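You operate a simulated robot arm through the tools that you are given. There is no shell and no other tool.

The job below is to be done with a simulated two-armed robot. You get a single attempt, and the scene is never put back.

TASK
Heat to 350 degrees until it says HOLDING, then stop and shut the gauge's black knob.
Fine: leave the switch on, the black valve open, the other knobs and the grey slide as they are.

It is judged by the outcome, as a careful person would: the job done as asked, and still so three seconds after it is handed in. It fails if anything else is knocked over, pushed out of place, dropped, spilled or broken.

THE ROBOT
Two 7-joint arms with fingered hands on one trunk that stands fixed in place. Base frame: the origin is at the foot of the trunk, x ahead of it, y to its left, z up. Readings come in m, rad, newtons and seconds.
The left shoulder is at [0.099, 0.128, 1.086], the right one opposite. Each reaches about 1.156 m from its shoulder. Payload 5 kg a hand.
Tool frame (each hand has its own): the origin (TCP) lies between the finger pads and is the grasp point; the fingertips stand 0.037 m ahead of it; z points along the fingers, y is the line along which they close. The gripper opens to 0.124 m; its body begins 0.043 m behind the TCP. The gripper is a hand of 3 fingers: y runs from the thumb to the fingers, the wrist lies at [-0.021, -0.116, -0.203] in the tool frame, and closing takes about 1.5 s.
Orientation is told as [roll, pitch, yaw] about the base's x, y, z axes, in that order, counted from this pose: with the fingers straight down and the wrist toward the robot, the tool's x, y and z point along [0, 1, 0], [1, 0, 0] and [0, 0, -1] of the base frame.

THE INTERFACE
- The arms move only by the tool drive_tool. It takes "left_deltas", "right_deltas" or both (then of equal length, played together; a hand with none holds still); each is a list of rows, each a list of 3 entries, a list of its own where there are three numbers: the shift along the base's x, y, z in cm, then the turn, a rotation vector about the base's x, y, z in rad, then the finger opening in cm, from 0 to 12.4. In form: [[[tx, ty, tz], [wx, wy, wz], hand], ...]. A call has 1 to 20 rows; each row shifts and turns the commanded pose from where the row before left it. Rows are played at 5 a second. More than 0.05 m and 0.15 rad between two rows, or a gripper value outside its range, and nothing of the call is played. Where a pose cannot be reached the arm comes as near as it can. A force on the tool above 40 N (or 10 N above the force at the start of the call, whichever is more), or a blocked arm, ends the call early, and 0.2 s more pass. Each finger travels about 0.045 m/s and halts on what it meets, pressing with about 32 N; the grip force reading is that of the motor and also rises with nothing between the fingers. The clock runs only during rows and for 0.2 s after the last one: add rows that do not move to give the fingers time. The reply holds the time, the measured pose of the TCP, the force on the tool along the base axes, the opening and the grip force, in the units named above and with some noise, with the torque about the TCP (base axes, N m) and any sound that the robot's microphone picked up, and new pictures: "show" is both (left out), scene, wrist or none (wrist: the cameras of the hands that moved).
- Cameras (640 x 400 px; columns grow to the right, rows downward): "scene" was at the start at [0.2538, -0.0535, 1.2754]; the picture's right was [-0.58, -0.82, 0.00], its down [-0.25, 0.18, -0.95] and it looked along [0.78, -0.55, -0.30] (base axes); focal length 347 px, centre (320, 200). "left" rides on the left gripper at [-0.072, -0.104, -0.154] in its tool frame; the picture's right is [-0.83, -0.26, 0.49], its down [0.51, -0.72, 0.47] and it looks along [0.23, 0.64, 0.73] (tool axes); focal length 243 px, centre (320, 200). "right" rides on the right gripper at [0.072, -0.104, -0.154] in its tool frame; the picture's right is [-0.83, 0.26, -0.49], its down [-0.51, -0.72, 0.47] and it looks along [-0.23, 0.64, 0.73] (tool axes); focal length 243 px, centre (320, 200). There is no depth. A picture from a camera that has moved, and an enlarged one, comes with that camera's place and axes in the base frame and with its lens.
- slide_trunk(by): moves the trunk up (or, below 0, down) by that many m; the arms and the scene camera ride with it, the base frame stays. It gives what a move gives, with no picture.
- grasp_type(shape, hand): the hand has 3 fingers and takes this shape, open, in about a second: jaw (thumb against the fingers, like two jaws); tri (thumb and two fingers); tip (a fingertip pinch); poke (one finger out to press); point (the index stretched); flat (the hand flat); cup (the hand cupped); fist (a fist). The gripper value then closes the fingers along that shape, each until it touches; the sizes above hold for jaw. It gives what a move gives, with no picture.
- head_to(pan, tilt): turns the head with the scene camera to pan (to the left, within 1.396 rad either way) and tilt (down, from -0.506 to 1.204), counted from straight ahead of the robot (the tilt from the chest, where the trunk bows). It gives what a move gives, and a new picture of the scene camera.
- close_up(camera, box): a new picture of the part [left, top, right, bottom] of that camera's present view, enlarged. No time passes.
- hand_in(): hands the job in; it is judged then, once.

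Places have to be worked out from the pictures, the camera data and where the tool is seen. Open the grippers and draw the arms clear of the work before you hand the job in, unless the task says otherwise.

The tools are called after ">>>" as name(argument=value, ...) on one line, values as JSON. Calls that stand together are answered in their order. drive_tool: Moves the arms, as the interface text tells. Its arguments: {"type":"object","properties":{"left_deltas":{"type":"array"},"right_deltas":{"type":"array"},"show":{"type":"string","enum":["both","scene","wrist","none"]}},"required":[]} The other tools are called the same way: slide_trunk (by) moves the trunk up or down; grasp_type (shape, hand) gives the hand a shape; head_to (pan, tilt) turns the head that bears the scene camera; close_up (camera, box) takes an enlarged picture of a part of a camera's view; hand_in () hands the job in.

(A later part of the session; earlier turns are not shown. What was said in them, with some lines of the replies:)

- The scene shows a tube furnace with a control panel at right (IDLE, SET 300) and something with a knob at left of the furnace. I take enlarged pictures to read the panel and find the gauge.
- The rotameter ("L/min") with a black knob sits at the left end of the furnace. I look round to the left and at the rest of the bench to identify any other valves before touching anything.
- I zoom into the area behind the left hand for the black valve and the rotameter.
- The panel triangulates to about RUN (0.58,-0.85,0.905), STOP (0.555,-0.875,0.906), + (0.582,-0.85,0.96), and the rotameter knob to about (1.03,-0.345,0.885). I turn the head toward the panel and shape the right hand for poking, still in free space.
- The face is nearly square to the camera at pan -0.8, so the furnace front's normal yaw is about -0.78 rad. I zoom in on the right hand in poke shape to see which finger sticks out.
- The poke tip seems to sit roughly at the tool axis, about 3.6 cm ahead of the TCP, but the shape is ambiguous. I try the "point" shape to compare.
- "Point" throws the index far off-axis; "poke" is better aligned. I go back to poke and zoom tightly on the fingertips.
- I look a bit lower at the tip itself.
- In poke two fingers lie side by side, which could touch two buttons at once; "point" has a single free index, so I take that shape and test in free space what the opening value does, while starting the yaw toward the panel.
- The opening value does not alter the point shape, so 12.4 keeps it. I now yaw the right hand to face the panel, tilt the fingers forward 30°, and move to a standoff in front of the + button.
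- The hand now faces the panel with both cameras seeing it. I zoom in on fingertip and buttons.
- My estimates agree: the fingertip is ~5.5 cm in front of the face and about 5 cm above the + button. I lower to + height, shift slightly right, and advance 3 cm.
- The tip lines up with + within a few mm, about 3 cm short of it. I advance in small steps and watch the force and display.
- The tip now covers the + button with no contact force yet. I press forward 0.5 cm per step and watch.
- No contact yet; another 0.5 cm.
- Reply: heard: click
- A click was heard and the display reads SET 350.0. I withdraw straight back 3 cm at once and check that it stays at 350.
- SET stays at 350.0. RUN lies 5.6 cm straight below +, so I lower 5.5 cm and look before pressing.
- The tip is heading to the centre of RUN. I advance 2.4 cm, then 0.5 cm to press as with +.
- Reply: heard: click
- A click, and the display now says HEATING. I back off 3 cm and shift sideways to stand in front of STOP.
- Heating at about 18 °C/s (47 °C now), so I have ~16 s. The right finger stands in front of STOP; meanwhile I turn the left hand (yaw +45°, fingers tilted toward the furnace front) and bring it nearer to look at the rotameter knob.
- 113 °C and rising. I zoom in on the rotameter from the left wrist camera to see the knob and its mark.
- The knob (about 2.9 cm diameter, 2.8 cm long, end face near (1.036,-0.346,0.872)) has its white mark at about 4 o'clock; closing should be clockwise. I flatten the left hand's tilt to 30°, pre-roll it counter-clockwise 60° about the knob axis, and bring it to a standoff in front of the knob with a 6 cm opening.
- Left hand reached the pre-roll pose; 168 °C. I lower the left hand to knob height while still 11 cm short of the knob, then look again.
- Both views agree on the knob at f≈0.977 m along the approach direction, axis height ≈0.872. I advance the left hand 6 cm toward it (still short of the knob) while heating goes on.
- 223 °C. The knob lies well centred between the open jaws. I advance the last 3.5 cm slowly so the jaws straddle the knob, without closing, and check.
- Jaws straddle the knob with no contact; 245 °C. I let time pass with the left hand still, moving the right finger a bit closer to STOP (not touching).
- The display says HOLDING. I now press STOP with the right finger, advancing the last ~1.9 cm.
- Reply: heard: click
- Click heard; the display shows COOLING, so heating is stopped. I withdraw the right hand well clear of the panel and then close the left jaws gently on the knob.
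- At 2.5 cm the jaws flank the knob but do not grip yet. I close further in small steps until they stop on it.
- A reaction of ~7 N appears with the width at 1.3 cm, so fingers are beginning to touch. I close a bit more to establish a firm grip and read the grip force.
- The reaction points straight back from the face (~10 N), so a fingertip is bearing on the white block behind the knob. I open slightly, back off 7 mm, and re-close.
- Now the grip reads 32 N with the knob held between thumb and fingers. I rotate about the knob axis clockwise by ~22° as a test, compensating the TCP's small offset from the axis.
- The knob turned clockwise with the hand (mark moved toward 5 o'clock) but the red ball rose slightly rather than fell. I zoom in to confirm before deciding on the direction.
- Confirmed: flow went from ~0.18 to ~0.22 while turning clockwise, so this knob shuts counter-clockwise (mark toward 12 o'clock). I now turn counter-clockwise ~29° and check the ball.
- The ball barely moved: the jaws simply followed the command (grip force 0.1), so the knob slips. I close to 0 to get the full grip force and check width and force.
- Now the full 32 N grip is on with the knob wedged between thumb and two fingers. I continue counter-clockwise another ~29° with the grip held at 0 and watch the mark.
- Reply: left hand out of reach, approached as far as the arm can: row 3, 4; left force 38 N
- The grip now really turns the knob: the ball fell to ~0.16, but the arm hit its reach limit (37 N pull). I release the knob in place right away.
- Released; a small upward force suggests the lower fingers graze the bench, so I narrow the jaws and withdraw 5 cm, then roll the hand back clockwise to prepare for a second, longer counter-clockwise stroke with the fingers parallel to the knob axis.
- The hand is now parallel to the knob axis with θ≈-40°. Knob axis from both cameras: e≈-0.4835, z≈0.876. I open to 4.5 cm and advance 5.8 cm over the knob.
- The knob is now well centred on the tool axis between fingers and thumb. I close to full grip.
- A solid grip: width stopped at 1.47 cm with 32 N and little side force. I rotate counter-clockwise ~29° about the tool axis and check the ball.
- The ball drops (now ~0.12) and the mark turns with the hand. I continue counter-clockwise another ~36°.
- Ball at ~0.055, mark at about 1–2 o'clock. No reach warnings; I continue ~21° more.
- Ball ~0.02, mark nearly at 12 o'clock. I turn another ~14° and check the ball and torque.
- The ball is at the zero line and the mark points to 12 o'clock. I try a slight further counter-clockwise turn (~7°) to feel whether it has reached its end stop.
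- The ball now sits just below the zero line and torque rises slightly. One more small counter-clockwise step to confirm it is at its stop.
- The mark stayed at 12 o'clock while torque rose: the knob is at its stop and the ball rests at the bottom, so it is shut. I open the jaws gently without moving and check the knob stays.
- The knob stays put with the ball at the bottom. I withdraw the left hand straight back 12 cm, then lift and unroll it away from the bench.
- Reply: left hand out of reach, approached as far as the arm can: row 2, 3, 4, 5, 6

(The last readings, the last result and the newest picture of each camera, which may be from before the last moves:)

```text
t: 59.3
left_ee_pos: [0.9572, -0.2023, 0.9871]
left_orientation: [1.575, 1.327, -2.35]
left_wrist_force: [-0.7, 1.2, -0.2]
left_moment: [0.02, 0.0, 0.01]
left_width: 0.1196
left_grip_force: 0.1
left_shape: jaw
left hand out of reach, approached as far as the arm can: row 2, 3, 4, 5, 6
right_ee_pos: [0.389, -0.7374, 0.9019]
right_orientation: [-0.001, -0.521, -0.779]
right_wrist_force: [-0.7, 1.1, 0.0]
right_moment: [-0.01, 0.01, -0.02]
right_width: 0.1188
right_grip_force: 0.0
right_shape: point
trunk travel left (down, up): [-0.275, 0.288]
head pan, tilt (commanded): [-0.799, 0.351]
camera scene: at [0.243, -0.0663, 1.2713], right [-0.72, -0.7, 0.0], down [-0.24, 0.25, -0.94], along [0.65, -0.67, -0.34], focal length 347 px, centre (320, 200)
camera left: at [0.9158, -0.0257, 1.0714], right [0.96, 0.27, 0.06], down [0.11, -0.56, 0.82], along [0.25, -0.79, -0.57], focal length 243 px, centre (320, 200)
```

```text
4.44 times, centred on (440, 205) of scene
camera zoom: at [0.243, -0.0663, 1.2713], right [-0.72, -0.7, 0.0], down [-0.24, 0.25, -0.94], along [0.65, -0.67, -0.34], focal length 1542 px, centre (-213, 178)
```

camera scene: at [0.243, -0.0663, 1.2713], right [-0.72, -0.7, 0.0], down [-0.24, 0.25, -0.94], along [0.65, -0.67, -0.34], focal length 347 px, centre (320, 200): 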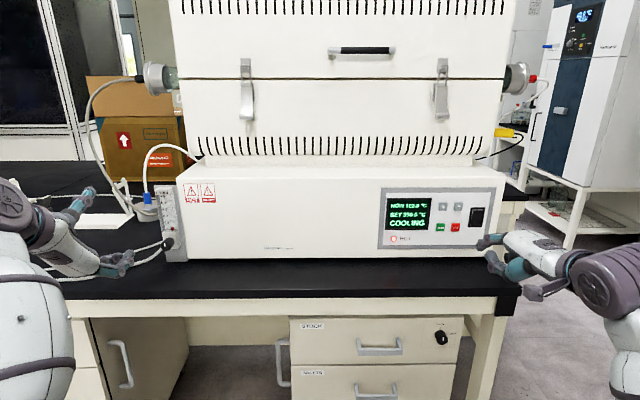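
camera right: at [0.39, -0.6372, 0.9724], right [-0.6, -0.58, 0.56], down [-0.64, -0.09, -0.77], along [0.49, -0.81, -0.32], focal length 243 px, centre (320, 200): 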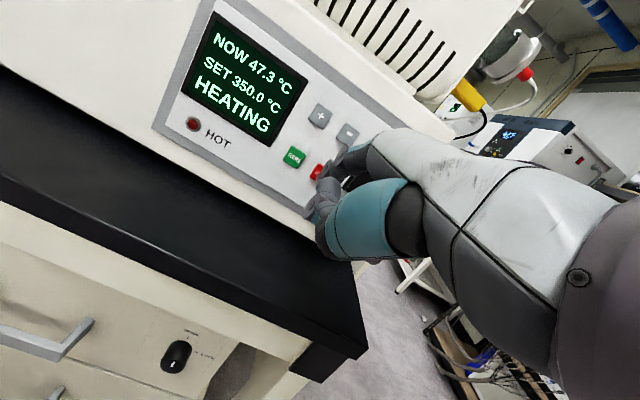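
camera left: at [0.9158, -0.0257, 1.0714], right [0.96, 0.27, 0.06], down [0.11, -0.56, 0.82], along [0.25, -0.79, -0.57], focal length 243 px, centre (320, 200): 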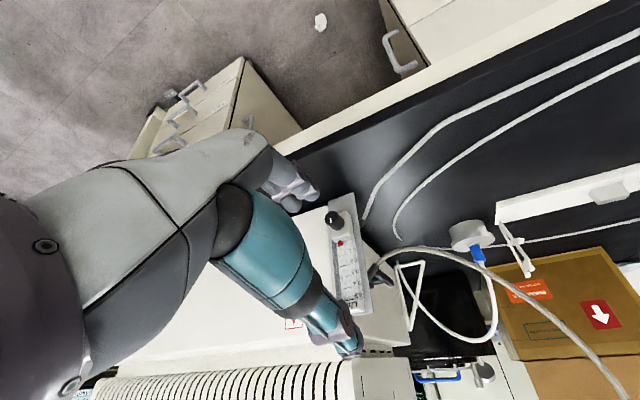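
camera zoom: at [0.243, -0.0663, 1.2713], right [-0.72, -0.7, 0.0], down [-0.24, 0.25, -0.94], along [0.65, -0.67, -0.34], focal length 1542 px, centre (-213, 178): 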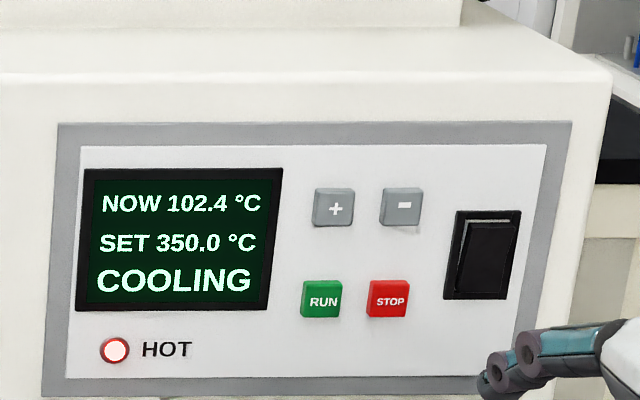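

Knob at 12 o'clock, ball at the bottom, furnace COOLING with the switch still on. I lift both hands well away from the bench and panel.

>>> drive_tool(left_deltas=[[[-1.0, 0.5, 3.0], [0, 0, 0], 12], [[-1.0, 0.5, 3.0], [0, 0, 0], 12], [[-1.5, 0.5, 3.0], [0, 0, 0], 12], [[-1.5, 0.5, 3.0], [0, 0, 0], 12], [[0, 0, 0], [0, 0, 0], 12]], right_deltas=[[[-1.5, 1.5, 3.0], [0, 0, 0], 12.4], [[-1.5, 1.5, 3.0], [0, 0, 0], 12.4], [[-1.5, 1.5, 3.0], [0, 0, 0], 12.4], [[0, 1.0, 3.0], [0, 0, 0], 12.4], [[0, 0, 0], [0, 0, 0], 12.4]], show="both")

>>> grasp_type(hand="right", shape="jaw")

>>> head_to(pan=-0.6, tilt=0.38)

>>> close_up(camera="scene", box=[180, 140, 320, 290])

>>> close_up(camera="scene", box=[440, 150, 620, 280])

```text
t: 60.5
left_ee_pos: [0.9091, -0.182, 1.1081]
left_orientation: [1.575, 1.326, -2.352]
left_wrist_force: [-1.3, 0.0, -0.5]
left_moment: [0.02, 0.03, -0.01]
left_width: 0.1194
left_grip_force: 0.0
left_shape: jaw
right_ee_pos: [0.3449, -0.6821, 1.021]
right_orientation: [-0.002, -0.521, -0.781]
right_wrist_force: [0.7, -0.3, -1.0]
right_moment: [0.0, 0.01, 0.03]
right_width: 0.1189
right_grip_force: 0.1
right_shape: point
trunk travel left (down, up): [-0.275, 0.288]
head pan, tilt (commanded): [-0.799, 0.351]
camera scene: at [0.2429, -0.0665, 1.2713], right [-0.72, -0.7, 0.0], down [-0.24, 0.25, -0.94], along [0.65, -0.67, -0.34], focal length 347 px, centre (320, 200)
camera right: at [0.278, -0.5136, 1.1018], right [-0.6, -0.58, 0.56], down [-0.64, -0.09, -0.77], along [0.49, -0.81, -0.32], focal length 243 px, centre (320, 200)
camera left: at [0.8674, -0.0054, 1.1912], right [0.96, 0.27, 0.05], down [0.11, -0.56, 0.82], along [0.25, -0.79, -0.57], focal length 243 px, centre (320, 200)
```

scene: 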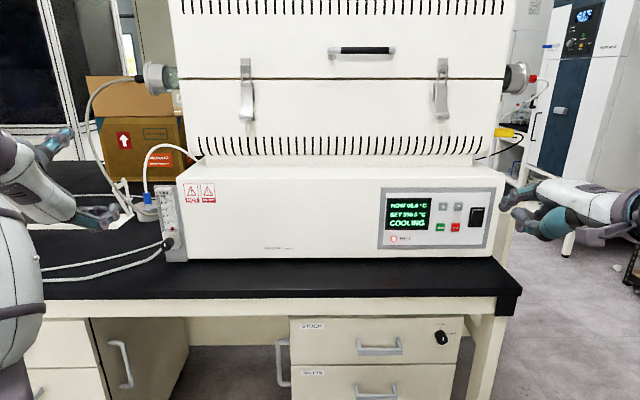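
right: 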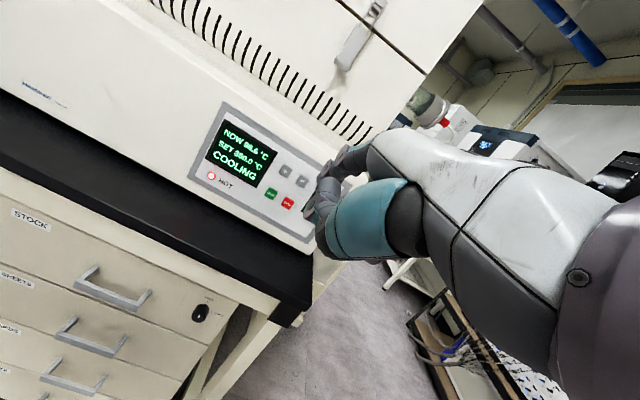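
left: 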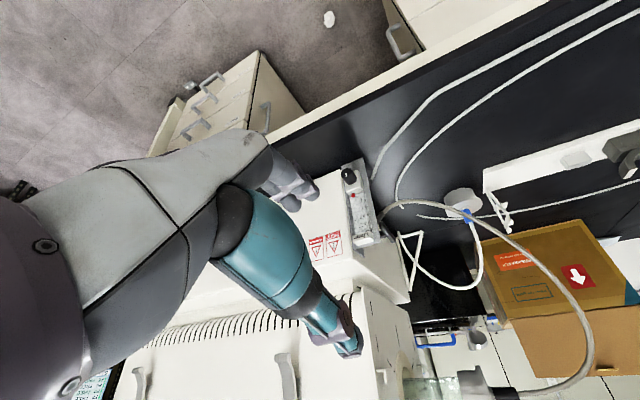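

```text
t: 61.4
left_ee_pos: [0.9085, -0.1812, 1.1078]
left_orientation: [1.579, 1.326, -2.348]
left_wrist_force: [-0.1, 0.2, 0.6]
left_moment: [0.01, -0.01, 0.03]
left_width: 0.12
left_grip_force: 0.1
left_shape: jaw
right_ee_pos: [0.3442, -0.6817, 1.0211]
right_orientation: [0.0, -0.518, -0.781]
right_wrist_force: [0.2, 1.1, -0.4]
right_moment: [-0.03, 0.03, 0.03]
right_width: 0.1238
right_grip_force: 0.0
right_shape: jaw
trunk travel left (down, up): [-0.275, 0.288]
head pan, tilt (commanded): [-0.799, 0.351]
```

```text
t: 62.2
left_ee_pos: [0.9082, -0.1817, 1.1075]
left_orientation: [1.578, 1.329, -2.35]
left_wrist_force: [-0.6, -0.8, -0.2]
left_moment: [0.0, -0.03, 0.01]
left_width: 0.1196
left_grip_force: 0.0
left_shape: jaw
right_ee_pos: [0.3448, -0.6827, 1.0218]
right_orientation: [0.001, -0.519, -0.78]
right_wrist_force: [0.2, 0.4, -0.2]
right_moment: [0.01, -0.04, 0.01]
right_width: 0.1235
right_grip_force: 0.1
right_shape: jaw
trunk travel left (down, up): [-0.275, 0.288]
head pan, tilt (commanded): [-0.6, 0.38]
camera scene: at [0.2542, -0.052, 1.2687], right [-0.57, -0.82, 0.0], down [-0.31, 0.21, -0.93], along [0.77, -0.52, -0.37], focal length 347 px, centre (320, 200)
```

scene: 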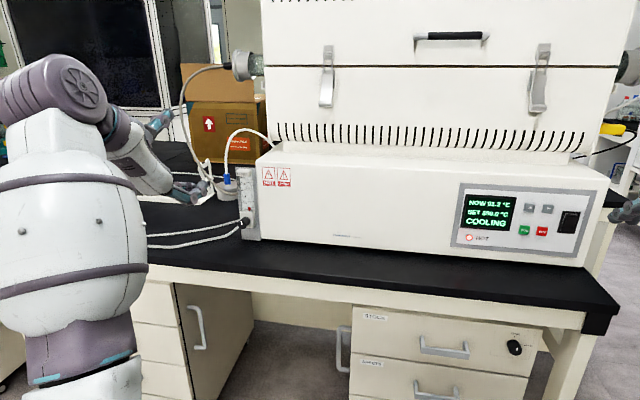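

```text
2.67 times, centred on (250, 215) of scene
camera zoom: at [0.2542, -0.052, 1.2687], right [-0.57, -0.82, 0.0], down [-0.31, 0.21, -0.93], along [0.77, -0.52, -0.37], focal length 925 px, centre (507, 160)
```

zoom: 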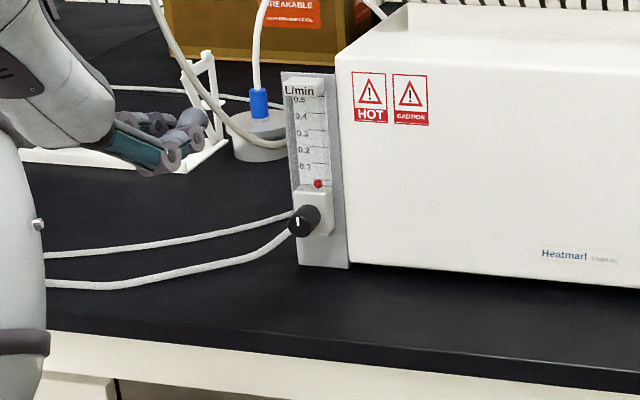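

```text
3.08 times, centred on (530, 215) of scene
camera zoom: at [0.2542, -0.052, 1.2687], right [-0.57, -0.82, 0.0], down [-0.31, 0.21, -0.93], along [0.77, -0.52, -0.37], focal length 1068 px, centre (-326, 154)
```

zoom: 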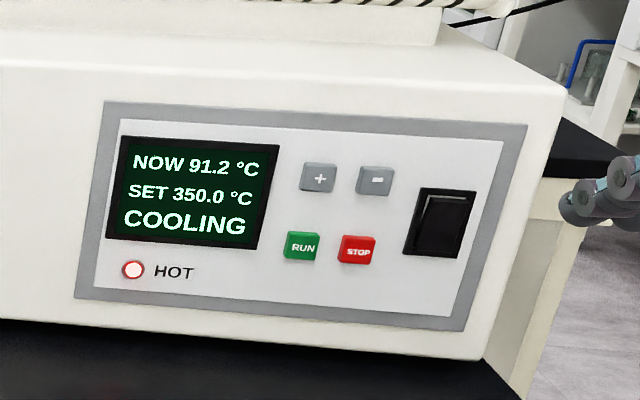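

The panel shows COOLING with SET 350 and the switch still on. The gauge's black knob is at its stop with the ball at the bottom, nothing else has moved, and both hands are open and clear, so I hand the job in.

>>> hand_in()

```text
The job is handed in.
```

The furnace heated to the 350 °C setpoint until the display said HOLDING. I then pressed STOP and shut the gauge's black knob, and the job is handed in.

- **Heating:** One press of + took the setpoint from 300 to 350, then RUN. HOLDING appeared when the display read 344.3 °C, and it read 348.0 °C just after STOP. At the last look it showed COOLING at 91.2 °C.
- **Knob:** It closes counter-clockwise. I first tried clockwise, which raised the flow from about 0.18 to 0.22 L/min before I reversed. It is now at its end stop, with the white mark at 12 o'clock and the ball resting at the bottom of the scale.
- **Strain on the gauge:** During the first closing turn the left arm reached its limit while gripping the knob, with a pull of about 37 N. I released it and finished with a second grip. The gauge and knob looked undisturbed afterwards.
- **Bench contact:** The left fingers probably grazed the bench lightly when I opened them after that pull.
- **Left as they were:** The switch is still on. I did not touch the black valve, the other knobs or the grey slide. Both hands are open and clear of the work.
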